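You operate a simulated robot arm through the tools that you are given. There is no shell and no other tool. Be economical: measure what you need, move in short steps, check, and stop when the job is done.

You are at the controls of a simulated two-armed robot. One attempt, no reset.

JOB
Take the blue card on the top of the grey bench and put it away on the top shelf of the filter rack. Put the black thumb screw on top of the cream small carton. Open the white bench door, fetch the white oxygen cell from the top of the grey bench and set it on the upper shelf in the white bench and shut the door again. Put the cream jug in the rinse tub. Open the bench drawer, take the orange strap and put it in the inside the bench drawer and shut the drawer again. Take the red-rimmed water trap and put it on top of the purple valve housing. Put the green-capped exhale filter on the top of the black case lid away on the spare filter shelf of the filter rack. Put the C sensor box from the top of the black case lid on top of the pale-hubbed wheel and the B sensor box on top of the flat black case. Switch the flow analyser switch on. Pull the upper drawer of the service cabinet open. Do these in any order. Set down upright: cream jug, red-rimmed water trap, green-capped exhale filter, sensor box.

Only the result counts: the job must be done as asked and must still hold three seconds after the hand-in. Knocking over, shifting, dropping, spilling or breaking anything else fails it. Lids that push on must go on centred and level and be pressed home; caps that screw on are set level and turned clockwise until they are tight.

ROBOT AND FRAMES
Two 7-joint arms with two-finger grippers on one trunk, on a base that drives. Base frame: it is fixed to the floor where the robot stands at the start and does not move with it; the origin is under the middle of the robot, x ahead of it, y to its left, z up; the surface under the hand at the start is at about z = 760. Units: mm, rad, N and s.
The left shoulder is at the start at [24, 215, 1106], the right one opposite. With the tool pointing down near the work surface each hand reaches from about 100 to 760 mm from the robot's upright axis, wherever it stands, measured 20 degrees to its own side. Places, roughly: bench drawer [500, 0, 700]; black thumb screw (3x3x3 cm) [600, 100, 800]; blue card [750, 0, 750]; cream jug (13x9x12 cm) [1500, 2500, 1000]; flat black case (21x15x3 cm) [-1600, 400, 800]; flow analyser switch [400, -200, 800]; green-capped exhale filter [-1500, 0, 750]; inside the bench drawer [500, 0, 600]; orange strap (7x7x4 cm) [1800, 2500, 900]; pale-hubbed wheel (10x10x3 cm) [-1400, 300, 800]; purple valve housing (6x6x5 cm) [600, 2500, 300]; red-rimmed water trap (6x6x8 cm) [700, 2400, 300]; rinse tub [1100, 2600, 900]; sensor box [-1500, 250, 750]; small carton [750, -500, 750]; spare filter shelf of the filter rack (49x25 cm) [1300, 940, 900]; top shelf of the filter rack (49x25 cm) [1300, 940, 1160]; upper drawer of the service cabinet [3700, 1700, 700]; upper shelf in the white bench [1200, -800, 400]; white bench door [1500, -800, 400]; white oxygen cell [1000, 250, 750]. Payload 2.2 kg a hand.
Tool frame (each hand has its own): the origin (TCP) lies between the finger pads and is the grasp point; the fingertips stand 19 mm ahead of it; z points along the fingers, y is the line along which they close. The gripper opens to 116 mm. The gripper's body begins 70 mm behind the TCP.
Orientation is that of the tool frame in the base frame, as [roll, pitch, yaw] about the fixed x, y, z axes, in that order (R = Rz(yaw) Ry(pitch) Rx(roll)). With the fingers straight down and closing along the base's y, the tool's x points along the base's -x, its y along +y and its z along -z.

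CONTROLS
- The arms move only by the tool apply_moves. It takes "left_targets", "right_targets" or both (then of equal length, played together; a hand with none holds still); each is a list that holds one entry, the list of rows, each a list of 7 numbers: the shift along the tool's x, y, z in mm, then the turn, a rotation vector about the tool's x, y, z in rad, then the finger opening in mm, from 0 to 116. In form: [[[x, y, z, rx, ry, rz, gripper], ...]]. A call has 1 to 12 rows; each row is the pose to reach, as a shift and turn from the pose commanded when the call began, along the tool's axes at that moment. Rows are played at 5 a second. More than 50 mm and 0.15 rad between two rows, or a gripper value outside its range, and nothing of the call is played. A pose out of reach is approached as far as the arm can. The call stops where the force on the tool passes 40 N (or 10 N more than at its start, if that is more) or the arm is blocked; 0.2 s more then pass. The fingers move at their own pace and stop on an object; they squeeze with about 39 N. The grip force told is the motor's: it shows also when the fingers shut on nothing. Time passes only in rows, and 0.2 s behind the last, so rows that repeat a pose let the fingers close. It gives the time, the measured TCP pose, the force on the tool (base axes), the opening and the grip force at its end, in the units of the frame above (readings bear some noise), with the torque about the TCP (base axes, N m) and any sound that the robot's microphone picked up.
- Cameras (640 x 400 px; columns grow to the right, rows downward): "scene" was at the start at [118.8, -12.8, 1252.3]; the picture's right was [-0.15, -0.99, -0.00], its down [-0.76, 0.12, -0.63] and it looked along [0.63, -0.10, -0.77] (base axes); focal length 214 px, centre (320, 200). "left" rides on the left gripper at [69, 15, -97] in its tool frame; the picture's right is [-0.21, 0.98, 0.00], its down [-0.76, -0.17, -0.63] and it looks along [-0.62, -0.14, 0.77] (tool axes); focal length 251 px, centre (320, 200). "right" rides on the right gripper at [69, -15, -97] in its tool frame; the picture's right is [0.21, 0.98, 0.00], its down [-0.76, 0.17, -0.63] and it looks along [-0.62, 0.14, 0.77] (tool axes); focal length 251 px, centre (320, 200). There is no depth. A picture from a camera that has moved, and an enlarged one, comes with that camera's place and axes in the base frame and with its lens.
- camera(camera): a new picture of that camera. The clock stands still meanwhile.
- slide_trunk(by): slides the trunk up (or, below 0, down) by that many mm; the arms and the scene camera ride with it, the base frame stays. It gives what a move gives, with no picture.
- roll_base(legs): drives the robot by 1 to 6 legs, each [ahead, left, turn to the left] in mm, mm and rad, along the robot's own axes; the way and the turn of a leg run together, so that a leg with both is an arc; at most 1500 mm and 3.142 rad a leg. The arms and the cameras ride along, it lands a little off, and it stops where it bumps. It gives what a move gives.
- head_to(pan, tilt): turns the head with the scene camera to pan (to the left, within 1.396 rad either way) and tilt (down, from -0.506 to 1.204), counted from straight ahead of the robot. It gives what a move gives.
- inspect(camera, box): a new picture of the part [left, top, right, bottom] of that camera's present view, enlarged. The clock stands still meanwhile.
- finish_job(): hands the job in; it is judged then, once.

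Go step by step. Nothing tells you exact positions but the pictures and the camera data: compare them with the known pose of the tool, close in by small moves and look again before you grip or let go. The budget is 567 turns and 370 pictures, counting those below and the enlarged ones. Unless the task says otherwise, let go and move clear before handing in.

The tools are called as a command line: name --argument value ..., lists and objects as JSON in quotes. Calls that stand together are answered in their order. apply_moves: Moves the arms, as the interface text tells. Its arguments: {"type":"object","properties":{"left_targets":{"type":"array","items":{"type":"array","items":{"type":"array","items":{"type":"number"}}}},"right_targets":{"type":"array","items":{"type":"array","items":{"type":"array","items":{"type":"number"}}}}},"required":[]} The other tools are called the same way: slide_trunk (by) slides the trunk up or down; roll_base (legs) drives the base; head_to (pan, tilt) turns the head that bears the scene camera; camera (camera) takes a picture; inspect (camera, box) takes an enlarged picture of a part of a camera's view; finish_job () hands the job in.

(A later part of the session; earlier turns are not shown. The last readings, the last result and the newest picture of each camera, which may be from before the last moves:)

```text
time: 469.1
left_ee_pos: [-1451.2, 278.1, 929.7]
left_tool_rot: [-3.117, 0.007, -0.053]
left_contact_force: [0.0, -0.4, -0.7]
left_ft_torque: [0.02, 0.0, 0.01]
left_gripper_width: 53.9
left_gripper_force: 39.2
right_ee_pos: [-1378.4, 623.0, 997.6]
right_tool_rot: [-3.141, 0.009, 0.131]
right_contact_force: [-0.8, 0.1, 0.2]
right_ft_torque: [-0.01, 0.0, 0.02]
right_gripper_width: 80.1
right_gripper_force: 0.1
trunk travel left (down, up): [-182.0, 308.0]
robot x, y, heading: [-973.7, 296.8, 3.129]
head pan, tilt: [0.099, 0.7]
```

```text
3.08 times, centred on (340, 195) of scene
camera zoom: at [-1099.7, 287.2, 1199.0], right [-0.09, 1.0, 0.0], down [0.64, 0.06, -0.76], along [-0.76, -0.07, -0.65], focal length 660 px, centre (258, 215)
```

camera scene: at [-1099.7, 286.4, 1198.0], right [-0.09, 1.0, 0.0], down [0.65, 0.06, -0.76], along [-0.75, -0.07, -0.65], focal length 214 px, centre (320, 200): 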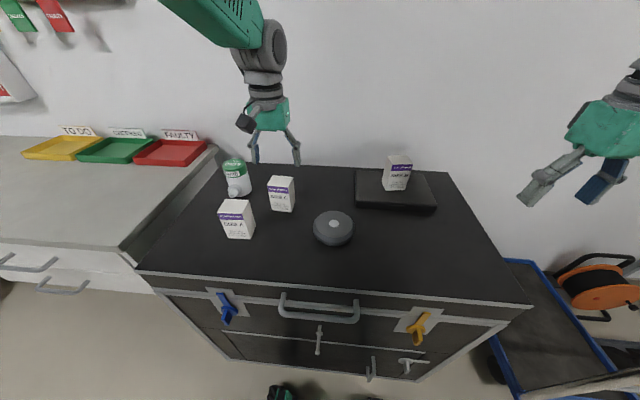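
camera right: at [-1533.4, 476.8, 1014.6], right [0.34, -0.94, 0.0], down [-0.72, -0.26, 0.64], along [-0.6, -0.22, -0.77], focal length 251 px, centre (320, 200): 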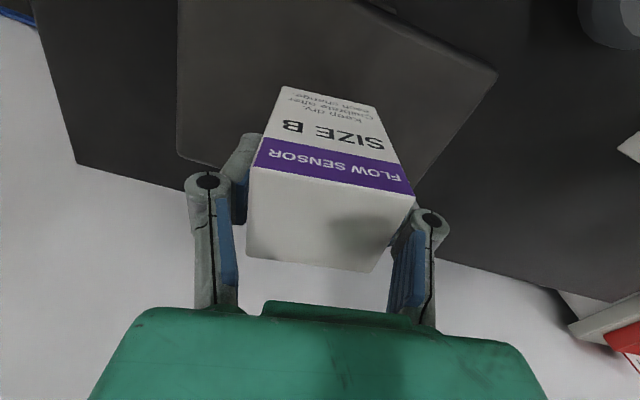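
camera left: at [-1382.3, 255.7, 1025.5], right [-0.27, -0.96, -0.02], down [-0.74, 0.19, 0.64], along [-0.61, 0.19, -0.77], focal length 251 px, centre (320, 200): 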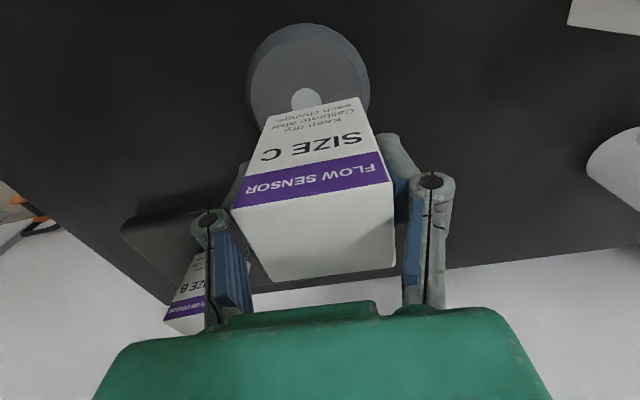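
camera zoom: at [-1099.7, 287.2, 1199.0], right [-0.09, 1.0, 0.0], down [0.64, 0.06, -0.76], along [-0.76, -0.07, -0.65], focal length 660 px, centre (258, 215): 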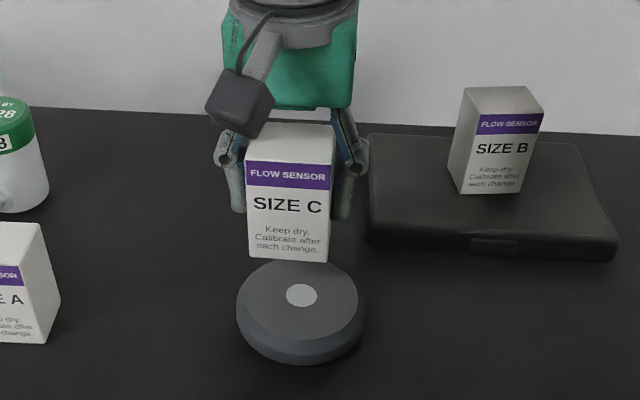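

The left arm is slightly strained reaching across. Shift the base right 110 mm and re-centre the hand.

apply_moves --left_targets '[[[0, 20, -20, -0.01, 0, 0, 42], [0, 55, -25, -0.025, 0, 0.01, 42], [0, 90, -25, -0.03, 0, 0.02, 42]]]'

roll_base --legs '[[0, -105, 0]]'

head_to --pan 0.1 --tilt 0.71

head_to --pan 0.1 --tilt 0.7

head_to --pan 0.1 --tilt 0.71

camera --camera "left"

camera --camera "scene"

```text
time: 469.9
left_ee_pos: [-1450.7, 191.7, 945.5]
left_tool_rot: [3.111, 0.004, -0.098]
left_contact_force: [-0.8, -0.4, -2.2]
left_ft_torque: [-0.03, 0.0, 0.0]
left_gripper_width: 53.7
left_gripper_force: 39.0
right_ee_pos: [-1378.3, 619.8, 999.5]
right_tool_rot: [-3.14, 0.009, 0.131]
right_contact_force: [0.4, 1.0, -0.4]
right_ft_torque: [0.03, -0.01, -0.02]
right_gripper_width: 79.9
right_gripper_force: 0.1
trunk travel left (down, up): [-182.0, 308.0]
robot x, y, heading: [-971.4, 290.8, 3.128]
head pan, tilt: [0.099, 0.7]
```

```text
time: 471.1
left_ee_pos: [-1452.2, 257.9, 941.2]
left_tool_rot: [-3.139, 0.003, -0.09]
left_contact_force: [0.7, -1.0, -0.2]
left_ft_torque: [0.18, -0.01, -0.05]
left_gripper_width: 53.8
left_gripper_force: 39.1
right_ee_pos: [-1379.4, 686.0, 1009.0]
right_tool_rot: [-3.105, 0.006, 0.136]
right_contact_force: [-1.0, -1.2, 0.5]
right_ft_torque: [0.08, -0.04, -0.01]
right_gripper_width: 80.4
right_gripper_force: 0.1
trunk travel left (down, up): [-182.0, 308.0]
robot x, y, heading: [-971.5, 384.4, 3.131]
head pan, tilt: [0.099, 0.7]
```

```text
time: 471.7
left_ee_pos: [-1449.8, 275.0, 945.2]
left_tool_rot: [3.12, 0.003, -0.09]
left_contact_force: [-0.9, -0.6, -0.7]
left_ft_torque: [0.05, -0.01, -0.01]
left_gripper_width: 54.1
left_gripper_force: 38.7
right_ee_pos: [-1376.7, 704.6, 1001.9]
right_tool_rot: [-3.125, 0.01, 0.139]
right_contact_force: [0.4, -0.8, 0.4]
right_ft_torque: [0.1, -0.04, -0.01]
right_gripper_width: 79.9
right_gripper_force: 0.1
trunk travel left (down, up): [-182.0, 308.0]
robot x, y, heading: [-974.7, 385.6, 3.131]
head pan, tilt: [0.099, 0.71]
```

```text
time: 472.3
left_ee_pos: [-1448.6, 318.8, 949.1]
left_tool_rot: [3.086, 0.005, -0.096]
left_contact_force: [-0.8, 2.0, -1.2]
left_ft_torque: [-0.24, 0.01, -0.02]
left_gripper_width: 53.8
left_gripper_force: 39.2
right_ee_pos: [-1374.7, 749.0, 990.7]
right_tool_rot: [3.122, 0.016, 0.132]
right_contact_force: [-0.4, 1.2, -0.5]
right_ft_torque: [-0.15, 0.02, 0.0]
right_gripper_width: 80.1
right_gripper_force: 0.1
trunk travel left (down, up): [-182.0, 308.0]
robot x, y, heading: [-973.5, 395.4, 3.133]
head pan, tilt: [0.099, 0.7]
```

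```text
time: 472.9
left_ee_pos: [-1449.0, 295.0, 947.3]
left_tool_rot: [3.107, 0.004, -0.092]
left_contact_force: [0.2, 0.5, -1.0]
left_ft_torque: [-0.03, 0.01, -0.01]
left_gripper_width: 53.9
left_gripper_force: 38.8
right_ee_pos: [-1376.2, 724.8, 998.2]
right_tool_rot: [3.141, 0.014, 0.133]
right_contact_force: [-0.7, -0.1, -0.6]
right_ft_torque: [-0.02, 0.01, -0.01]
right_gripper_width: 80.3
right_gripper_force: 0.1
trunk travel left (down, up): [-182.0, 308.0]
robot x, y, heading: [-973.5, 388.8, 3.135]
head pan, tilt: [0.099, 0.71]
```

```text
121 pictures are left
camera left: at [-1379.7, 275.3, 1044.4], right [-0.3, -0.95, 0.04], down [-0.73, 0.26, 0.63], along [-0.61, 0.17, -0.78], focal length 251 px, centre (320, 200)
```

left: 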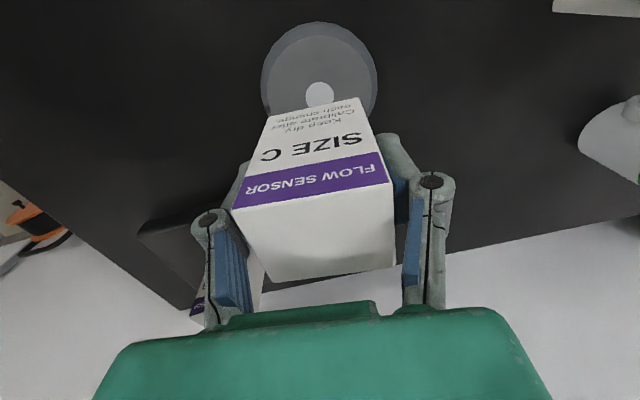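

```text
120 pictures are left
camera scene: at [-1098.9, 376.2, 1197.9], right [-0.09, 1.0, 0.01], down [0.65, 0.06, -0.76], along [-0.75, -0.06, -0.66], focal length 214 px, centre (320, 200)
```

scene: 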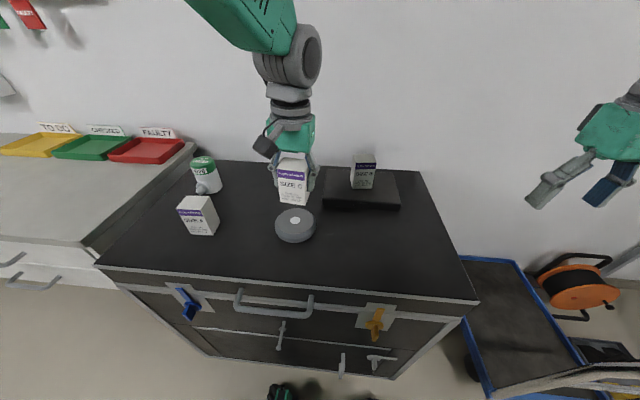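

head_to --pan 0.1 --tilt 0.7

head_to --pan 0.1 --tilt 0.71

head_to --pan 0.1 --tilt 0.7

head_to --pan 0.1 --tilt 0.71

```text
time: 473.5
left_ee_pos: [-1448.4, 259.4, 945.4]
left_tool_rot: [3.135, 0.007, -0.088]
left_contact_force: [-0.6, -0.2, 0.3]
left_ft_torque: [0.06, -0.05, -0.02]
left_gripper_width: 53.8
left_gripper_force: 39.2
right_ee_pos: [-1377.2, 690.1, 1007.4]
right_tool_rot: [-3.11, 0.01, 0.14]
right_contact_force: [-0.6, 0.4, -0.8]
right_ft_torque: [0.0, 0.0, 0.0]
right_gripper_width: 80.3
right_gripper_force: 0.0
trunk travel left (down, up): [-182.0, 308.0]
robot x, y, heading: [-970.9, 385.8, 3.129]
head pan, tilt: [0.099, 0.7]
```

```text
time: 474.1
left_ee_pos: [-1447.6, 287.9, 947.5]
left_tool_rot: [3.112, 0.003, -0.091]
left_contact_force: [-0.6, 0.2, -0.2]
left_ft_torque: [0.01, 0.04, -0.03]
left_gripper_width: 53.9
left_gripper_force: 38.9
right_ee_pos: [-1376.0, 717.2, 999.3]
right_tool_rot: [-3.135, 0.011, 0.137]
right_contact_force: [-0.8, -0.8, -0.5]
right_ft_torque: [0.02, -0.02, 0.01]
right_gripper_width: 80.1
right_gripper_force: 0.1
trunk travel left (down, up): [-182.0, 308.0]
robot x, y, heading: [-974.7, 384.1, 3.129]
head pan, tilt: [0.099, 0.71]
```

```text
time: 474.7
left_ee_pos: [-1447.8, 314.4, 948.6]
left_tool_rot: [3.089, 0.003, -0.094]
left_contact_force: [0.6, 2.0, -0.6]
left_ft_torque: [-0.09, 0.03, -0.01]
left_gripper_width: 53.8
left_gripper_force: 38.8
right_ee_pos: [-1375.5, 744.5, 992.8]
right_tool_rot: [3.123, 0.014, 0.135]
right_contact_force: [-0.2, 0.6, -0.3]
right_ft_torque: [-0.06, -0.01, 0.0]
right_gripper_width: 80.2
right_gripper_force: 0.2
trunk travel left (down, up): [-182.0, 308.0]
robot x, y, heading: [-973.4, 391.6, 3.134]
head pan, tilt: [0.099, 0.7]
```

```text
time: 475.3
left_ee_pos: [-1449.2, 283.2, 945.3]
left_tool_rot: [3.115, 0.004, -0.09]
left_contact_force: [-0.4, -0.3, -1.1]
left_ft_torque: [0.01, 0.01, 0.01]
left_gripper_width: 53.9
left_gripper_force: 39.2
right_ee_pos: [-1376.3, 714.9, 1000.5]
right_tool_rot: [-3.134, 0.012, 0.138]
right_contact_force: [0.1, -0.3, 0.1]
right_ft_torque: [0.04, 0.0, 0.02]
right_gripper_width: 80.2
right_gripper_force: 0.1
trunk travel left (down, up): [-182.0, 308.0]
robot x, y, heading: [-971.8, 390.8, 3.132]
head pan, tilt: [0.099, 0.71]
```

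Damp the sway by lowering the trunk while keeping the hand height.

apply_moves --left_targets '[[[0, 0, -40, 0.01, 0, 0, 42], [0, 0, -80, 0.02, 0, 0, 42], [0, 0, -115, 0.03, 0, 0, 42]]]'

slide_trunk --by -115

head_to --pan 0.1 --tilt 0.7

head_to --pan 0.1 --tilt 0.71

head_to --pan 0.1 --tilt 0.7

head_to --pan 0.1 --tilt 0.71

head_to --pan 0.1 --tilt 0.7

head_to --pan 0.1 --tilt 0.71

```text
time: 476.1
left_ee_pos: [-1450.3, 281.8, 1061.1]
left_tool_rot: [-3.134, 0.007, -0.091]
left_contact_force: [0.7, -0.2, -0.6]
left_ft_torque: [0.05, 0.0, 0.02]
left_gripper_width: 53.8
left_gripper_force: 39.5
right_ee_pos: [-1375.9, 708.6, 1001.9]
right_tool_rot: [-3.13, 0.013, 0.137]
right_contact_force: [-0.8, -0.6, 0.6]
right_ft_torque: [0.05, -0.01, 0.0]
right_gripper_width: 80.2
right_gripper_force: 0.1
trunk travel left (down, up): [-182.0, 308.0]
robot x, y, heading: [-965.8, 386.4, 3.13]
head pan, tilt: [0.099, 0.71]
```

```text
time: 477.6
left_ee_pos: [-1451.0, 270.7, 945.3]
left_tool_rot: [-3.124, 0.006, -0.087]
left_contact_force: [0.4, -1.5, 0.1]
left_ft_torque: [0.14, 0.02, 0.02]
left_gripper_width: 53.6
left_gripper_force: 38.9
right_ee_pos: [-1376.6, 699.6, 890.4]
right_tool_rot: [-3.119, 0.013, 0.14]
right_contact_force: [-0.2, -0.7, -0.4]
right_ft_torque: [0.11, -0.02, -0.03]
right_gripper_width: 80.2
right_gripper_force: 0.0
trunk travel left (down, up): [-67.0, 423.0]
robot x, y, heading: [-972.3, 385.2, 3.131]
head pan, tilt: [0.099, 0.71]
```

```text
time: 478.2
left_ee_pos: [-1452.4, 289.9, 945.7]
left_tool_rot: [-3.14, 0.004, -0.09]
left_contact_force: [0.2, -0.1, -1.7]
left_ft_torque: [0.03, 0.02, 0.0]
left_gripper_width: 53.8
left_gripper_force: 39.6
right_ee_pos: [-1376.2, 717.0, 885.7]
right_tool_rot: [-3.136, 0.013, 0.136]
right_contact_force: [0.9, 0.6, -0.1]
right_ft_torque: [0.02, 0.01, 0.01]
right_gripper_width: 80.0
right_gripper_force: 0.1
trunk travel left (down, up): [-67.0, 423.0]
robot x, y, heading: [-970.4, 389.7, 3.134]
head pan, tilt: [0.099, 0.7]
```

```text
time: 478.8
left_ee_pos: [-1450.5, 309.1, 947.0]
left_tool_rot: [3.128, 0.002, -0.096]
left_contact_force: [0.0, 1.6, -0.7]
left_ft_torque: [-0.09, 0.0, 0.0]
left_gripper_width: 53.7
left_gripper_force: 38.9
right_ee_pos: [-1376.1, 732.0, 880.2]
right_tool_rot: [3.132, 0.015, 0.133]
right_contact_force: [-0.2, 1.7, -0.2]
right_ft_torque: [-0.14, 0.0, 0.02]
right_gripper_width: 80.0
right_gripper_force: 0.1
trunk travel left (down, up): [-67.0, 423.0]
robot x, y, heading: [-972.9, 390.4, 3.133]
head pan, tilt: [0.099, 0.71]
```

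```text
time: 479.4
left_ee_pos: [-1450.3, 295.9, 945.7]
left_tool_rot: [3.138, 0.005, -0.09]
left_contact_force: [-0.9, 0.5, -0.5]
left_ft_torque: [-0.03, 0.02, 0.0]
left_gripper_width: 53.9
left_gripper_force: 38.9
right_ee_pos: [-1376.4, 720.8, 883.9]
right_tool_rot: [-3.14, 0.014, 0.137]
right_contact_force: [0.1, -0.6, 0.0]
right_ft_torque: [-0.03, -0.03, -0.02]
right_gripper_width: 80.2
right_gripper_force: 0.0
trunk travel left (down, up): [-67.0, 423.0]
robot x, y, heading: [-972.9, 392.9, 3.129]
head pan, tilt: [0.099, 0.7]
```

```text
time: 480.0
left_ee_pos: [-1451.0, 280.8, 945.1]
left_tool_rot: [-3.13, 0.003, -0.092]
left_contact_force: [-0.2, 0.2, -0.3]
left_ft_torque: [0.01, 0.01, -0.01]
left_gripper_width: 54.0
left_gripper_force: 39.0
right_ee_pos: [-1376.0, 707.0, 888.0]
right_tool_rot: [-3.128, 0.012, 0.137]
right_contact_force: [0.5, -0.2, 0.6]
right_ft_torque: [0.03, 0.03, -0.02]
right_gripper_width: 79.9
right_gripper_force: 0.0
trunk travel left (down, up): [-67.0, 423.0]
robot x, y, heading: [-971.6, 388.7, 3.131]
head pan, tilt: [0.099, 0.71]
```

```text
time: 480.6
left_ee_pos: [-1452.1, 287.5, 946.0]
left_tool_rot: [-3.138, 0.005, -0.091]
left_contact_force: [0.2, 0.1, -0.8]
left_ft_torque: [0.04, 0.0, -0.02]
left_gripper_width: 53.9
left_gripper_force: 39.0
right_ee_pos: [-1376.2, 713.8, 886.3]
right_tool_rot: [-3.133, 0.011, 0.135]
right_contact_force: [-0.2, -0.4, -0.1]
right_ft_torque: [0.01, 0.01, -0.01]
right_gripper_width: 79.7
right_gripper_force: 0.0
trunk travel left (down, up): [-67.0, 423.0]
robot x, y, heading: [-973.1, 390.2, 3.134]
head pan, tilt: [0.099, 0.7]
```

```text
time: 481.3
left_ee_pos: [-1450.8, 298.8, 945.2]
left_tool_rot: [3.133, 0.002, -0.091]
left_contact_force: [0.1, 0.6, -1.6]
left_ft_torque: [-0.05, 0.02, 0.0]
left_gripper_width: 54.0
left_gripper_force: 39.4
right_ee_pos: [-1376.1, 725.3, 882.2]
right_tool_rot: [3.139, 0.014, 0.136]
right_contact_force: [0.7, 1.6, 0.2]
right_ft_torque: [-0.02, 0.0, -0.01]
right_gripper_width: 79.9
right_gripper_force: 0.0
trunk travel left (down, up): [-67.0, 423.0]
robot x, y, heading: [-974.6, 391.2, 3.132]
head pan, tilt: [0.099, 0.71]
```

Damping well (±8 mm). A few more seconds, then look.

head_to --pan 0.1 --tilt 0.7

head_to --pan 0.1 --tilt 0.71

head_to --pan 0.1 --tilt 0.7

camera --camera "left"

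inspect --camera "scene" --box '[210, 120, 410, 250]'

```text
time: 481.9
left_ee_pos: [-1450.8, 294.2, 946.7]
left_tool_rot: [3.138, 0.002, -0.091]
left_contact_force: [0.6, 0.1, -0.5]
left_ft_torque: [-0.01, -0.01, 0.0]
left_gripper_width: 53.9
left_gripper_force: 38.4
right_ee_pos: [-1375.4, 720.6, 883.4]
right_tool_rot: [-3.14, 0.013, 0.136]
right_contact_force: [-0.2, 1.4, 0.3]
right_ft_torque: [-0.03, -0.03, -0.03]
right_gripper_width: 80.0
right_gripper_force: 0.1
trunk travel left (down, up): [-67.0, 423.0]
robot x, y, heading: [-973.7, 392.2, 3.13]
head pan, tilt: [0.099, 0.7]
```

```text
time: 482.5
left_ee_pos: [-1451.1, 289.2, 946.6]
left_tool_rot: [-3.14, 0.005, -0.09]
left_contact_force: [-0.2, 0.0, -0.7]
left_ft_torque: [0.01, 0.04, 0.0]
left_gripper_width: 53.9
left_gripper_force: 39.2
right_ee_pos: [-1375.8, 715.5, 886.1]
right_tool_rot: [-3.135, 0.012, 0.137]
right_contact_force: [-0.1, -0.1, -0.6]
right_ft_torque: [0.0, 0.01, -0.03]
right_gripper_width: 80.0
right_gripper_force: 0.0
trunk travel left (down, up): [-67.0, 423.0]
robot x, y, heading: [-974.0, 390.9, 3.133]
head pan, tilt: [0.099, 0.71]
```

```text
time: 483.1
left_ee_pos: [-1450.9, 291.1, 946.2]
left_tool_rot: [3.141, 0.002, -0.09]
left_contact_force: [0.3, 0.1, -0.4]
left_ft_torque: [0.02, 0.0, -0.01]
left_gripper_width: 54.0
left_gripper_force: 38.6
right_ee_pos: [-1376.1, 717.2, 884.7]
right_tool_rot: [-3.137, 0.013, 0.135]
right_contact_force: [0.4, 0.2, 0.4]
right_ft_torque: [0.01, 0.03, -0.03]
right_gripper_width: 79.8
right_gripper_force: 0.0
trunk travel left (down, up): [-67.0, 423.0]
robot x, y, heading: [-970.3, 385.9, 3.131]
head pan, tilt: [0.099, 0.7]
```

```text
119 pictures are left
camera left: at [-1382.3, 268.9, 1042.6], right [-0.3, -0.95, 0.0], down [-0.74, 0.23, 0.64], along [-0.61, 0.19, -0.77], focal length 251 px, centre (320, 200)
```

left: 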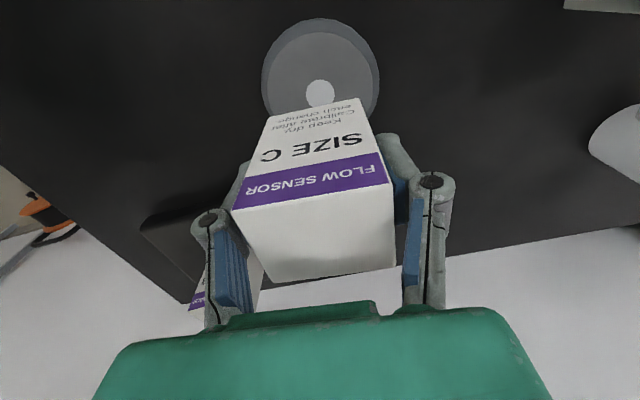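

```text
3.08 times, centred on (310, 185) of scene
camera zoom: at [-1098.6, 382.8, 1084.0], right [-0.09, 1.0, 0.0], down [0.64, 0.06, -0.76], along [-0.76, -0.07, -0.65], focal length 660 px, centre (351, 246)
```

zoom: 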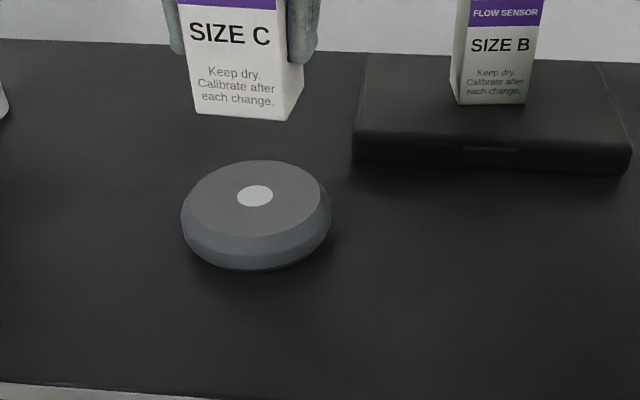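

Steady. Wheel centre [-1443.5,287.6]. Align and lower.

apply_moves --left_targets '[[[4, 2, 20, 0, 0, 0, 42], [7, 3, 42, 0, 0, 0, 42], [7, 3, 54, 0, 0, 0, 42], [7, 3, 58, 0, 0, 0, 42]]]'

inspect --camera "scene" --box '[210, 100, 410, 230]'

camera --camera "left"

```text
time: 484.1
left_ee_pos: [-1444.0, 290.0, 888.0]
left_tool_rot: [3.14, 0.003, -0.088]
left_contact_force: [0.3, -0.3, -0.7]
left_ft_torque: [-0.04, 0.01, 0.01]
left_gripper_width: 53.7
left_gripper_force: 39.0
right_ee_pos: [-1375.1, 717.6, 883.4]
right_tool_rot: [-3.139, 0.012, 0.136]
right_contact_force: [0.1, -0.2, -0.3]
right_ft_torque: [0.0, -0.02, -0.02]
right_gripper_width: 80.1
right_gripper_force: 0.1
trunk travel left (down, up): [-67.0, 423.0]
robot x, y, heading: [-968.6, 389.2, 3.132]
head pan, tilt: [0.099, 0.7]
```

```text
3.08 times, centred on (310, 165) of scene
camera zoom: at [-1098.6, 383.1, 1084.0], right [-0.09, 1.0, 0.0], down [0.64, 0.06, -0.76], along [-0.76, -0.07, -0.65], focal length 660 px, centre (351, 308)
```

zoom: 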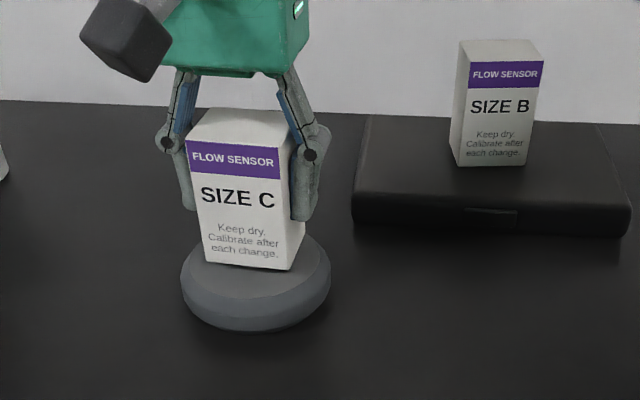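

```text
116 pictures are left
camera left: at [-1376.6, 268.2, 984.1], right [-0.3, -0.95, 0.0], down [-0.74, 0.23, 0.64], along [-0.61, 0.19, -0.77], focal length 251 px, centre (320, 200)
```

left: 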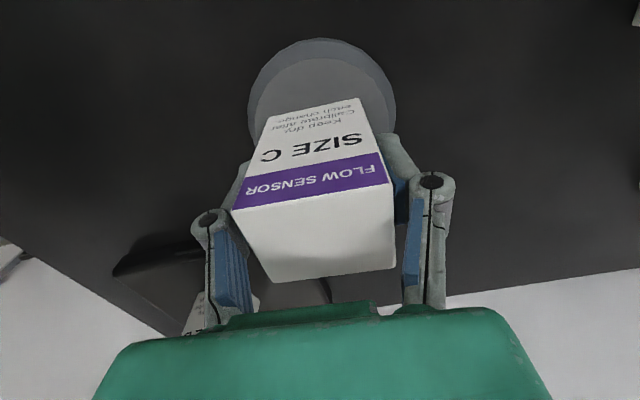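

apply_moves --left_targets '[[[0, 1, 2, 0, 0, 0, 42], [0, 1, 4, 0, 0, 0, 42], [0, 1, 5.5, 0, 0, 0, 42], [0, 1, 7, 0, 0, 0, 42]]]'

```text
time: 485.1
left_ee_pos: [-1444.7, 288.5, 881.2]
left_tool_rot: [3.141, 0.003, -0.09]
left_contact_force: [0.2, -0.1, -0.7]
left_ft_torque: [0.0, -0.04, -0.03]
left_gripper_width: 54.0
left_gripper_force: 38.8
right_ee_pos: [-1376.6, 718.6, 885.4]
right_tool_rot: [-3.138, 0.012, 0.137]
right_contact_force: [0.0, 0.1, 0.0]
right_ft_torque: [-0.01, -0.03, 0.01]
right_gripper_width: 79.7
right_gripper_force: 0.0
trunk travel left (down, up): [-67.0, 423.0]
robot x, y, heading: [-973.0, 388.8, 3.129]
head pan, tilt: [0.099, 0.7]
```

apply_moves --left_targets '[[[0, 0, 1.5, 0, 0, 0, 42], [0, 0, 3, 0, 0, 0, 42], [0, 0, 4.5, 0, 0, 0, 42], [0, 0, 6, 0, 0, 0, 42]]]'

inspect --camera "scene" --box '[230, 120, 350, 210]'

```text
time: 486.1
left_ee_pos: [-1444.2, 288.5, 880.4]
left_tool_rot: [3.141, 0.015, -0.09]
left_contact_force: [0.8, -0.8, 39.2]
left_ft_torque: [-0.05, -0.28, 0.0]
left_gripper_width: 53.9
left_gripper_force: 39.2
right_ee_pos: [-1374.6, 719.1, 885.8]
right_tool_rot: [-3.139, 0.016, 0.137]
right_contact_force: [0.5, 0.2, 0.8]
right_ft_torque: [0.0, -0.03, 0.01]
right_gripper_width: 80.1
right_gripper_force: 0.1
trunk travel left (down, up): [-67.0, 423.0]
robot x, y, heading: [-969.7, 389.5, 3.128]
head pan, tilt: [0.099, 0.7]
```

```text
4.44 times, centred on (290, 165) of scene
camera zoom: at [-1094.4, 384.0, 1085.1], right [-0.09, 1.0, 0.0], down [0.64, 0.06, -0.77], along [-0.76, -0.07, -0.64], focal length 953 px, centre (453, 356)
```

zoom: 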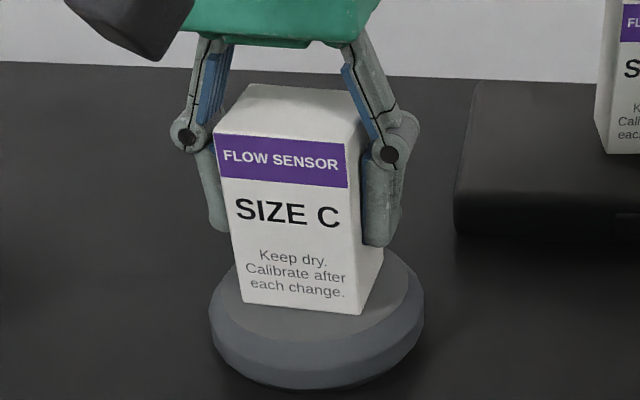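

Seated on the wheel. Ease up, release and lift.

apply_moves --left_targets '[[[0, 0, -4, 0, 0, 0, 42], [0, 0, -4, 0, 0, 0, 65], [0, 0, -4, 0, 0, 0, 85], [0, 0, -4, 0, 0, 0, 85], [0, 0, -50, 0, 0, 0, 85], [0, 0, -98, 0, 0, 0, 85], [0, 0, -130, 0, 0, 0, 85]]]'

inspect --camera "scene" --box '[150, 100, 410, 250]'

```text
time: 487.7
left_ee_pos: [-1445.9, 288.2, 1009.1]
left_tool_rot: [3.14, 0.003, -0.09]
left_contact_force: [0.7, 1.2, 0.2]
left_ft_torque: [0.0, 0.0, 0.01]
left_gripper_width: 84.9
left_gripper_force: 0.0
right_ee_pos: [-1376.4, 718.3, 883.5]
right_tool_rot: [-3.138, 0.014, 0.136]
right_contact_force: [0.4, -0.3, 1.2]
right_ft_torque: [0.02, 0.0, -0.02]
right_gripper_width: 80.0
right_gripper_force: 0.1
trunk travel left (down, up): [-67.0, 423.0]
robot x, y, heading: [-973.8, 388.2, 3.132]
head pan, tilt: [0.099, 0.7]
```

```text
2.46 times, centred on (280, 175) of scene
camera zoom: at [-1098.1, 383.2, 1084.1], right [-0.09, 1.0, 0.0], down [0.64, 0.06, -0.76], along [-0.76, -0.07, -0.65], focal length 528 px, centre (418, 262)
```

zoom: 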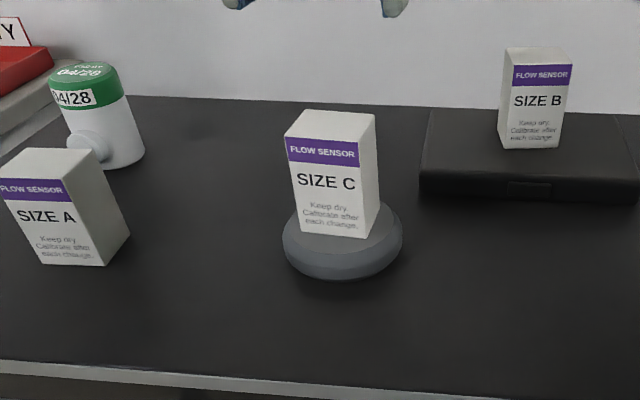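

C stands on the wheel. Next the green-capped filter: shift the base left and look at it with the left hand.

roll_base --legs '[[0, 200, 0]]'

head_to --pan 0.25 --tilt 0.7

head_to --pan 0.25 --tilt 0.71

head_to --pan 0.25 --tilt 0.7

camera --camera "left"

inspect --camera "scene" --box '[200, 90, 400, 220]'

```text
time: 489.3
left_ee_pos: [-1448.5, 86.7, 1009.6]
left_tool_rot: [3.14, 0.003, -0.095]
left_contact_force: [-0.6, 0.4, -0.1]
left_ft_torque: [0.01, -0.01, -0.01]
left_gripper_width: 85.1
left_gripper_force: 0.0
right_ee_pos: [-1377.4, 517.3, 883.9]
right_tool_rot: [-3.136, 0.013, 0.13]
right_contact_force: [0.1, 0.5, -0.1]
right_ft_torque: [-0.02, 0.0, 0.01]
right_gripper_width: 79.8
right_gripper_force: 0.1
trunk travel left (down, up): [-67.0, 423.0]
robot x, y, heading: [-977.1, 187.8, 3.132]
head pan, tilt: [0.099, 0.7]
```

```text
time: 490.0
left_ee_pos: [-1446.1, 88.1, 1009.8]
left_tool_rot: [3.139, 0.006, -0.096]
left_contact_force: [-0.7, -0.1, 0.2]
left_ft_torque: [0.03, -0.05, 0.01]
left_gripper_width: 84.9
left_gripper_force: 0.1
right_ee_pos: [-1374.2, 516.3, 885.1]
right_tool_rot: [-3.135, 0.014, 0.13]
right_contact_force: [0.4, 0.1, 0.2]
right_ft_torque: [0.02, 0.03, 0.0]
right_gripper_width: 80.2
right_gripper_force: 0.0
trunk travel left (down, up): [-67.0, 423.0]
robot x, y, heading: [-974.6, 186.2, 3.125]
head pan, tilt: [0.25, 0.7]
```

```text
time: 490.6
left_ee_pos: [-1446.9, 87.2, 1010.2]
left_tool_rot: [3.139, 0.006, -0.095]
left_contact_force: [0.5, -1.1, -0.8]
left_ft_torque: [-0.02, 0.02, 0.02]
left_gripper_width: 85.1
left_gripper_force: 0.1
right_ee_pos: [-1375.1, 517.3, 884.8]
right_tool_rot: [-3.138, 0.014, 0.128]
right_contact_force: [-1.0, 0.4, -0.4]
right_ft_torque: [-0.02, 0.0, -0.01]
right_gripper_width: 80.0
right_gripper_force: 0.1
trunk travel left (down, up): [-67.0, 423.0]
robot x, y, heading: [-975.9, 182.7, 3.13]
head pan, tilt: [0.25, 0.71]
```

```text
time: 491.2
left_ee_pos: [-1446.1, 87.9, 1009.1]
left_tool_rot: [3.139, 0.005, -0.096]
left_contact_force: [1.0, -0.6, -0.4]
left_ft_torque: [0.0, 0.0, 0.03]
left_gripper_width: 84.8
left_gripper_force: 0.0
right_ee_pos: [-1375.8, 516.3, 884.9]
right_tool_rot: [-3.137, 0.014, 0.132]
right_contact_force: [0.3, -0.2, 0.2]
right_ft_torque: [0.0, 0.0, -0.01]
right_gripper_width: 79.9
right_gripper_force: 0.1
trunk travel left (down, up): [-67.0, 423.0]
robot x, y, heading: [-975.0, 184.4, 3.127]
head pan, tilt: [0.25, 0.7]
```

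```text
113 pictures are left
camera left: at [-1377.7, 64.6, 1105.7], right [-0.31, -0.95, 0.0], down [-0.73, 0.24, 0.64], along [-0.61, 0.19, -0.77], focal length 251 px, centre (320, 200)
```

left: 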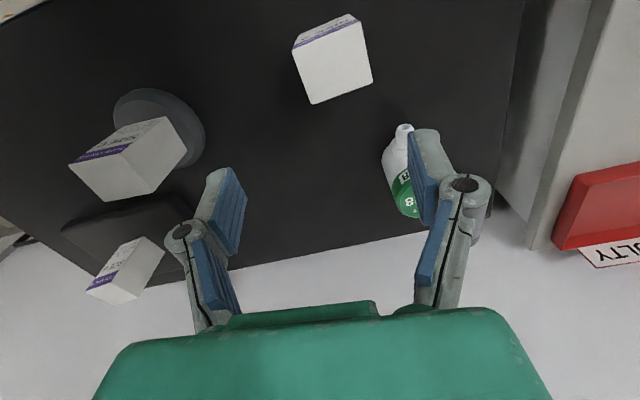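

```text
3.08 times, centred on (300, 155) of scene
camera zoom: at [-1099.0, 167.4, 1084.0], right [-0.23, 0.97, 0.0], down [0.63, 0.15, -0.76], along [-0.74, -0.18, -0.65], focal length 660 px, centre (382, 338)
```

zoom: 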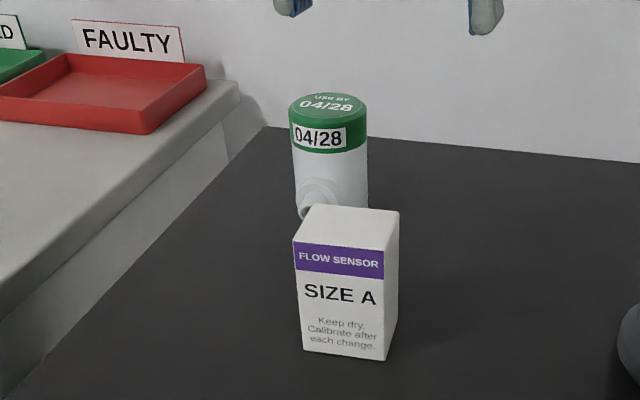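

apply_moves --left_targets '[[[-31, 23, 0, 0, 0, 0, 85], [-62, 46, 0, 0, 0, 0, 90], [-93, 69, 10, 0, 0, 0, 90], [-125, 92, 25, 0, 0, 0, 90]]]'

camera --camera "left"

inspect --camera "scene" --box '[200, 90, 400, 220]'

```text
time: 492.2
left_ee_pos: [-1578.6, 4.9, 981.2]
left_tool_rot: [3.141, 0.005, -0.096]
left_contact_force: [0.8, 0.1, -0.8]
left_ft_torque: [0.04, -0.03, 0.01]
left_gripper_width: 89.7
left_gripper_force: 0.0
right_ee_pos: [-1375.8, 515.5, 885.8]
right_tool_rot: [-3.137, 0.015, 0.131]
right_contact_force: [0.5, -0.6, -0.9]
right_ft_torque: [0.0, 0.01, 0.01]
right_gripper_width: 79.9
right_gripper_force: 0.0
trunk travel left (down, up): [-67.0, 423.0]
robot x, y, heading: [-972.8, 184.5, 3.122]
head pan, tilt: [0.25, 0.7]
```

```text
111 pictures are left
camera left: at [-1510.1, -17.7, 1078.7], right [-0.31, -0.95, 0.0], down [-0.73, 0.24, 0.64], along [-0.61, 0.19, -0.77], focal length 251 px, centre (320, 200)
```

left: 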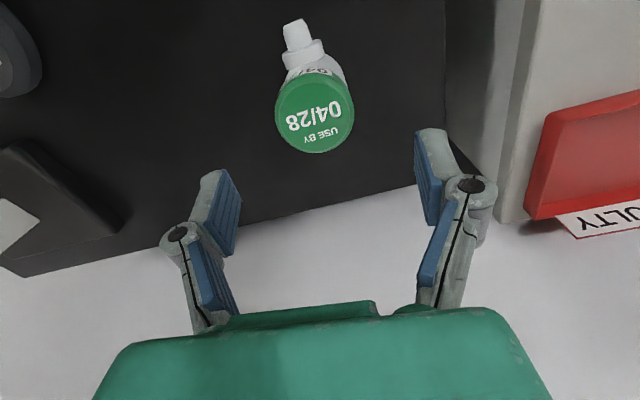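

```text
3.08 times, centred on (300, 155) of scene
camera zoom: at [-1101.1, 166.1, 1083.7], right [-0.23, 0.97, 0.0], down [0.63, 0.15, -0.76], along [-0.74, -0.18, -0.65], focal length 660 px, centre (382, 338)
```

zoom: 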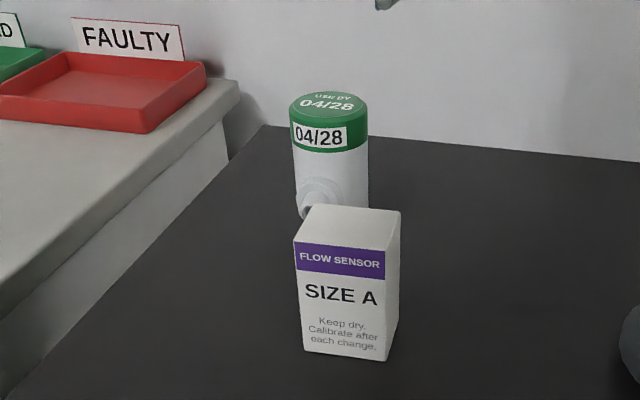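

Cap top at [-1580,7.5,891], nozzle points +x. Lower and grip along y.

apply_moves --left_targets '[[[-2, -2, 40, 0, 0, 0, 90], [-2, -2, 80, 0, 0, 0, 90], [-2, -2, 112, 0, 0, 0, 90], [-2, -2, 131, 0, 0, 0, 90], [-2, -2, 131, 0, 0, 0, 65], [-2, -2, 131, 0, 0, 0, 45], [-2, -2, 131, 0, 0, 0, 45]]]'

camera --camera "left"

```text
time: 493.8
left_ee_pos: [-1582.0, 6.7, 853.9]
left_tool_rot: [3.141, 0.005, -0.095]
left_contact_force: [-0.1, -0.6, -0.7]
left_ft_torque: [-0.03, 0.03, 0.0]
left_gripper_width: 58.2
left_gripper_force: 38.6
right_ee_pos: [-1373.7, 518.0, 885.7]
right_tool_rot: [-3.137, 0.014, 0.133]
right_contact_force: [-0.8, 0.1, -0.7]
right_ft_torque: [0.02, -0.03, -0.01]
right_gripper_width: 79.9
right_gripper_force: 0.1
trunk travel left (down, up): [-67.0, 423.0]
robot x, y, heading: [-974.6, 186.5, 3.129]
head pan, tilt: [0.25, 0.7]
```

```text
109 pictures are left
camera left: at [-1513.1, -15.4, 950.6], right [-0.31, -0.95, 0.0], down [-0.73, 0.24, 0.64], along [-0.61, 0.19, -0.77], focal length 251 px, centre (320, 200)
```

left: 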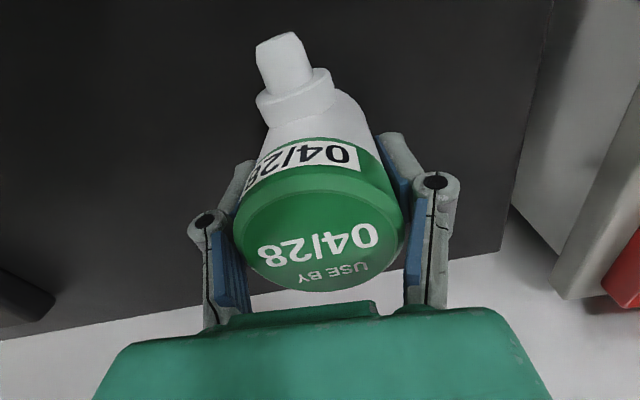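

Gripped, but to set it under the rack's top shelf I need the hand slanted from the front. Release, lift, tilt the hand ~0.9 rad and re-grip.

apply_moves --left_targets '[[[0, 0, 0, 0, 0, 0, 75], [0, 0, 0, 0, 0, 0, 90], [0, 0, 0, 0, 0, 0, 90], [0, 0, -45, 0, 0, 0, 90], [0, 0, -90, 0, 0, 0, 90], [0, 0, -120, 0, 0, 0, 90]]]'

apply_moves --left_targets '[[[18, -2, 5, 0, -0.14, 0, 90], [36, -4, 12, 0, -0.28, 0, 90], [50, -5, 20, 0, -0.42, 0, 90], [60, -6, 30, 0, -0.56, 0, 90], [68, -6, 42, 0, -0.7, 0, 90], [72, -7, 54, 0, -0.84, 0, 90], [72, -7, 64, 0, -0.9, 0, 90]]]'

camera --camera "left"

camera --camera "scene"

```text
time: 495.2
left_ee_pos: [-1578.5, 9.6, 976.2]
left_tool_rot: [3.14, 0.005, -0.095]
left_contact_force: [-0.3, -0.4, 0.1]
left_ft_torque: [0.0, 0.0, 0.01]
left_gripper_width: 90.1
left_gripper_force: 0.0
right_ee_pos: [-1374.0, 517.0, 884.3]
right_tool_rot: [-3.136, 0.015, 0.129]
right_contact_force: [1.4, 0.4, -0.6]
right_ft_torque: [0.04, 0.04, -0.02]
right_gripper_width: 80.1
right_gripper_force: 0.1
trunk travel left (down, up): [-67.0, 423.0]
robot x, y, heading: [-972.9, 186.3, 3.128]
head pan, tilt: [0.25, 0.7]
```

```text
time: 496.8
left_ee_pos: [-1509.3, 7.8, 909.0]
left_tool_rot: [3.14, 0.907, -0.098]
left_contact_force: [-0.9, 0.7, 0.0]
left_ft_torque: [0.0, 0.02, 0.03]
left_gripper_width: 90.0
left_gripper_force: 0.1
right_ee_pos: [-1374.9, 517.6, 885.3]
right_tool_rot: [-3.137, 0.014, 0.131]
right_contact_force: [0.3, 0.4, 0.5]
right_ft_torque: [0.01, -0.02, 0.02]
right_gripper_width: 80.0
right_gripper_force: 0.0
trunk travel left (down, up): [-67.0, 423.0]
robot x, y, heading: [-975.4, 183.2, 3.126]
head pan, tilt: [0.25, 0.7]
```

```text
108 pictures are left
camera left: at [-1392.2, -18.2, 914.4], right [-0.23, -0.96, 0.17], down [0.05, 0.16, 0.99], along [-0.97, 0.23, 0.01], focal length 251 px, centre (320, 200)
```

left: 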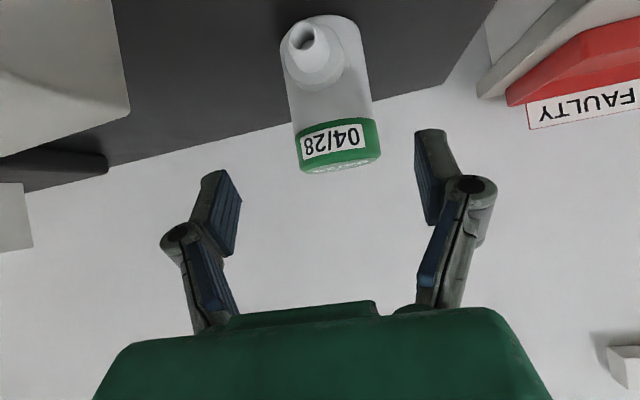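

```text
107 pictures are left
camera scene: at [-1098.9, 167.1, 1084.0], right [-0.23, 0.97, 0.0], down [0.63, 0.15, -0.76], along [-0.74, -0.18, -0.65], focal length 214 px, centre (320, 200)
```

scene: 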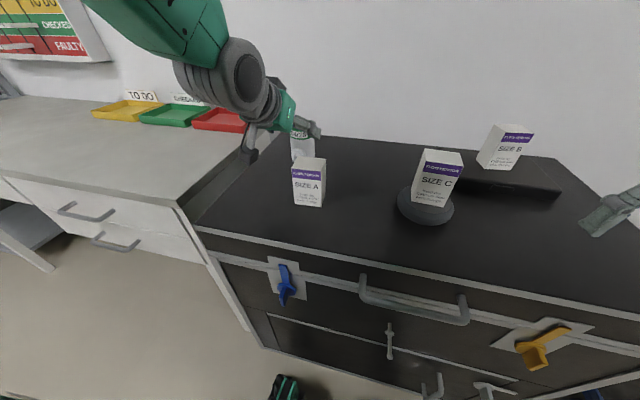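

apply_moves --left_targets '[[[2, 2, 28, 0, 0, 0, 90], [4, 4, 56, 0, 0, 0, 90], [6, 6, 80, 0, 0, 0, 90], [7, 7, 95, 0, 0, 0, 90]]]'

camera --camera "left"

inspect --camera "scene" --box '[200, 60, 400, 220]'

```text
time: 497.8
left_ee_pos: [-1581.6, 9.2, 842.9]
left_tool_rot: [3.139, 0.907, -0.097]
left_contact_force: [-0.1, -0.3, 0.5]
left_ft_torque: [-0.02, -0.01, 0.01]
left_gripper_width: 90.2
left_gripper_force: 0.2
right_ee_pos: [-1375.3, 516.7, 885.4]
right_tool_rot: [-3.136, 0.013, 0.13]
right_contact_force: [-0.7, 0.8, -0.2]
right_ft_torque: [-0.01, 0.0, -0.01]
right_gripper_width: 79.9
right_gripper_force: 0.0
trunk travel left (down, up): [-67.0, 423.0]
robot x, y, heading: [-976.0, 186.9, 3.125]
head pan, tilt: [0.25, 0.7]
```

```text
106 pictures are left
camera left: at [-1463.4, -18.4, 848.3], right [-0.23, -0.96, 0.17], down [0.05, 0.16, 0.99], along [-0.97, 0.23, 0.01], focal length 251 px, centre (320, 200)
```

left: 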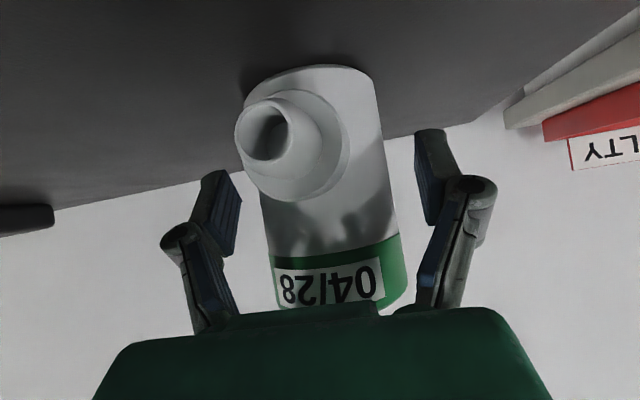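

```text
2.50 times, centred on (300, 140) of scene
camera zoom: at [-1099.5, 167.0, 1084.0], right [-0.23, 0.97, 0.0], down [0.63, 0.15, -0.76], along [-0.74, -0.18, -0.65], focal length 536 px, centre (370, 350)
```

zoom: 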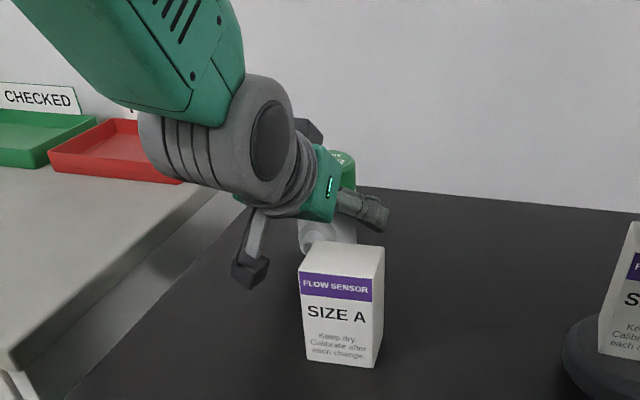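

apply_moves --left_targets '[[[0, 0, 0, 0, 0, 0, 65], [0, 0, 0, 0, 0, 0, 45], [0, 0, 0, 0, 0, 0, 45]]]'

apply_moves --left_targets '[[[-12, 0, -9, 0, 0, 0, 45], [-35, 0, -28, 0, 0, 0, 45], [-60, 0, -48, 0, 0, 0, 45], [-85, 0, -68, 0, 0, 0, 45], [-105, 0, -84, 0, 0, 0, 45]]]'

camera --camera "left"

camera --camera "scene"

```text
time: 498.6
left_ee_pos: [-1580.2, 7.8, 842.8]
left_tool_rot: [3.141, 0.906, -0.098]
left_contact_force: [0.8, 0.1, 0.2]
left_ft_torque: [0.03, 0.0, 0.07]
left_gripper_width: 56.9
left_gripper_force: 39.1
right_ee_pos: [-1375.3, 516.8, 884.8]
right_tool_rot: [-3.136, 0.013, 0.131]
right_contact_force: [-0.7, 0.6, 0.3]
right_ft_torque: [0.01, 0.0, 0.01]
right_gripper_width: 80.0
right_gripper_force: 0.0
trunk travel left (down, up): [-67.0, 423.0]
robot x, y, heading: [-971.9, 187.3, 3.126]
head pan, tilt: [0.25, 0.7]
```

```text
time: 499.8
left_ee_pos: [-1580.9, 9.8, 978.5]
left_tool_rot: [3.139, 0.907, -0.097]
left_contact_force: [-0.3, -0.3, -1.4]
left_ft_torque: [0.01, 0.01, -0.02]
left_gripper_width: 56.8
left_gripper_force: 39.0
right_ee_pos: [-1374.7, 516.2, 884.4]
right_tool_rot: [-3.137, 0.016, 0.132]
right_contact_force: [0.9, -0.4, -0.6]
right_ft_torque: [0.03, 0.0, -0.01]
right_gripper_width: 79.8
right_gripper_force: 0.1
trunk travel left (down, up): [-67.0, 423.0]
robot x, y, heading: [-972.9, 183.8, 3.128]
head pan, tilt: [0.25, 0.7]
```

```text
104 pictures are left
camera left: at [-1463.2, -17.6, 984.5], right [-0.23, -0.96, 0.17], down [0.05, 0.16, 0.99], along [-0.97, 0.23, 0.01], focal length 251 px, centre (320, 200)
```

left: 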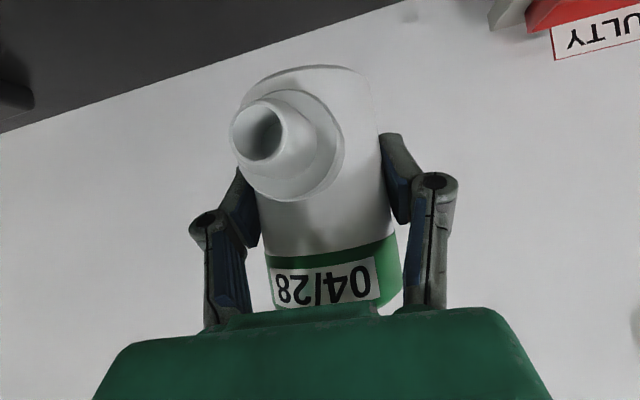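

```text
103 pictures are left
camera scene: at [-1098.6, 167.0, 1084.1], right [-0.23, 0.97, 0.0], down [0.63, 0.15, -0.76], along [-0.74, -0.18, -0.65], focal length 214 px, centre (320, 200)
```

scene: 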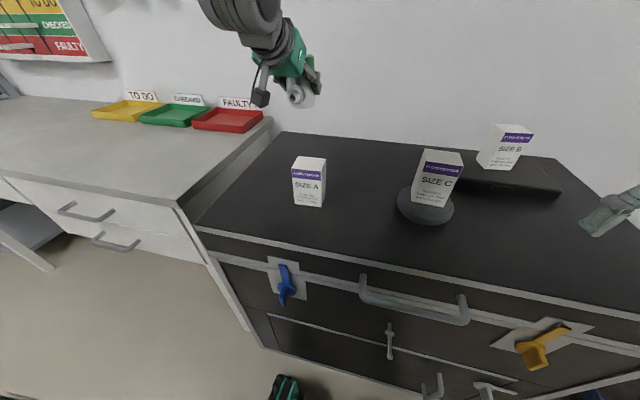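

Filter held upright. Retract a little, back off, and travel round to the rack front, keeping the robot facing -y.

apply_moves --left_targets '[[[26, -4, -33, 0, 0, 0, 45], [52, -8, -66, 0, 0, 0, 45], [78, -12, -100, 0, 0, 0, 45], [104, -17, -133, 0, 0, 0, 45]]]'

roll_base --legs '[[-640, 0, 0], [0, 0, 1.571]]'

roll_base --legs '[[-1450, 0, 0]]'

head_to --pan 0.6 --tilt 0.3

camera --camera "scene"

```text
time: 500.8
left_ee_pos: [-1547.1, 10.5, 974.2]
left_tool_rot: [-3.138, 0.88, -0.095]
left_contact_force: [-0.2, 0.3, -1.5]
left_ft_torque: [-0.02, -0.01, -0.03]
left_gripper_width: 56.9
left_gripper_force: 39.8
left hand out of reach, approached as far as the arm can: row 1, 2, 3, 4
right_ee_pos: [-1375.5, 516.8, 885.3]
right_tool_rot: [-3.135, 0.014, 0.13]
right_contact_force: [-0.5, 0.5, 0.8]
right_ft_torque: [0.0, -0.01, -0.04]
right_gripper_width: 80.0
right_gripper_force: 0.0
trunk travel left (down, up): [-67.0, 423.0]
robot x, y, heading: [-976.6, 187.4, 3.127]
head pan, tilt: [0.25, 0.7]
```

```text
time: 508.2
left_ee_pos: [-160.9, -395.4, 974.4]
left_tool_rot: [-3.138, 0.88, 1.483]
left_contact_force: [-0.2, 0.0, -0.6]
left_ft_torque: [-0.01, 0.02, 0.01]
left_gripper_width: 57.0
left_gripper_force: 38.5
right_ee_pos: [-668.7, -226.7, 885.2]
right_tool_rot: [-3.137, 0.014, 1.712]
right_contact_force: [0.2, 0.0, -0.3]
right_ft_torque: [-0.01, 0.0, 0.01]
right_gripper_width: 80.0
right_gripper_force: 0.2
trunk travel left (down, up): [-67.0, 423.0]
robot x, y, heading: [-341.4, 177.6, -1.575]
head pan, tilt: [0.25, 0.7]
```

```text
time: 515.3
left_ee_pos: [-161.8, 1043.5, 976.1]
left_tool_rot: [-3.138, 0.882, 1.538]
left_contact_force: [0.3, 0.2, -0.8]
left_ft_torque: [-0.01, 0.0, -0.02]
left_gripper_width: 56.9
left_gripper_force: 38.5
right_ee_pos: [-678.5, 1183.5, 886.5]
right_tool_rot: [-3.137, 0.018, 1.765]
right_contact_force: [0.0, 0.0, -0.2]
right_ft_torque: [0.01, -0.01, 0.03]
right_gripper_width: 80.1
right_gripper_force: 0.0
trunk travel left (down, up): [-67.0, 423.0]
robot x, y, heading: [-376.5, 1601.3, -1.518]
head pan, tilt: [0.25, 0.7]
```

```text
time: 516.2
left_ee_pos: [-163.3, 1046.4, 977.8]
left_tool_rot: [-3.138, 0.884, 1.537]
left_contact_force: [-0.7, 0.4, -1.0]
left_ft_torque: [0.0, 0.02, 0.0]
left_gripper_width: 56.9
left_gripper_force: 38.9
right_ee_pos: [-679.1, 1184.9, 887.2]
right_tool_rot: [-3.137, 0.021, 1.766]
right_contact_force: [0.2, -0.1, 0.3]
right_ft_torque: [0.01, -0.03, 0.01]
right_gripper_width: 80.1
right_gripper_force: 0.0
trunk travel left (down, up): [-67.0, 423.0]
robot x, y, heading: [-376.0, 1602.4, -1.523]
head pan, tilt: [0.6, 0.3]
```

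```text
102 pictures are left
camera scene: at [-316.3, 1486.3, 1120.1], right [-0.8, -0.6, 0.0], down [-0.18, 0.24, -0.95], along [0.58, -0.76, -0.3], focal length 214 px, centre (320, 200)
```

scene: 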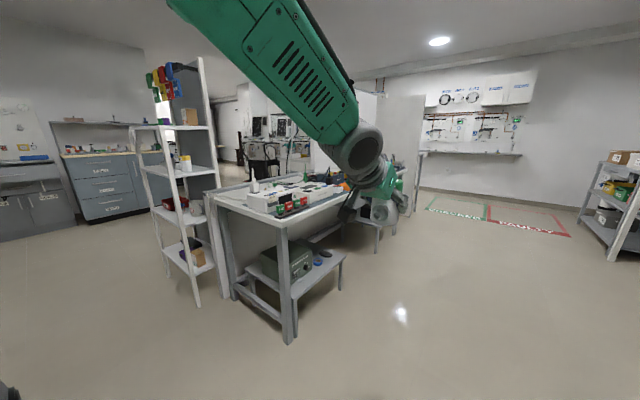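

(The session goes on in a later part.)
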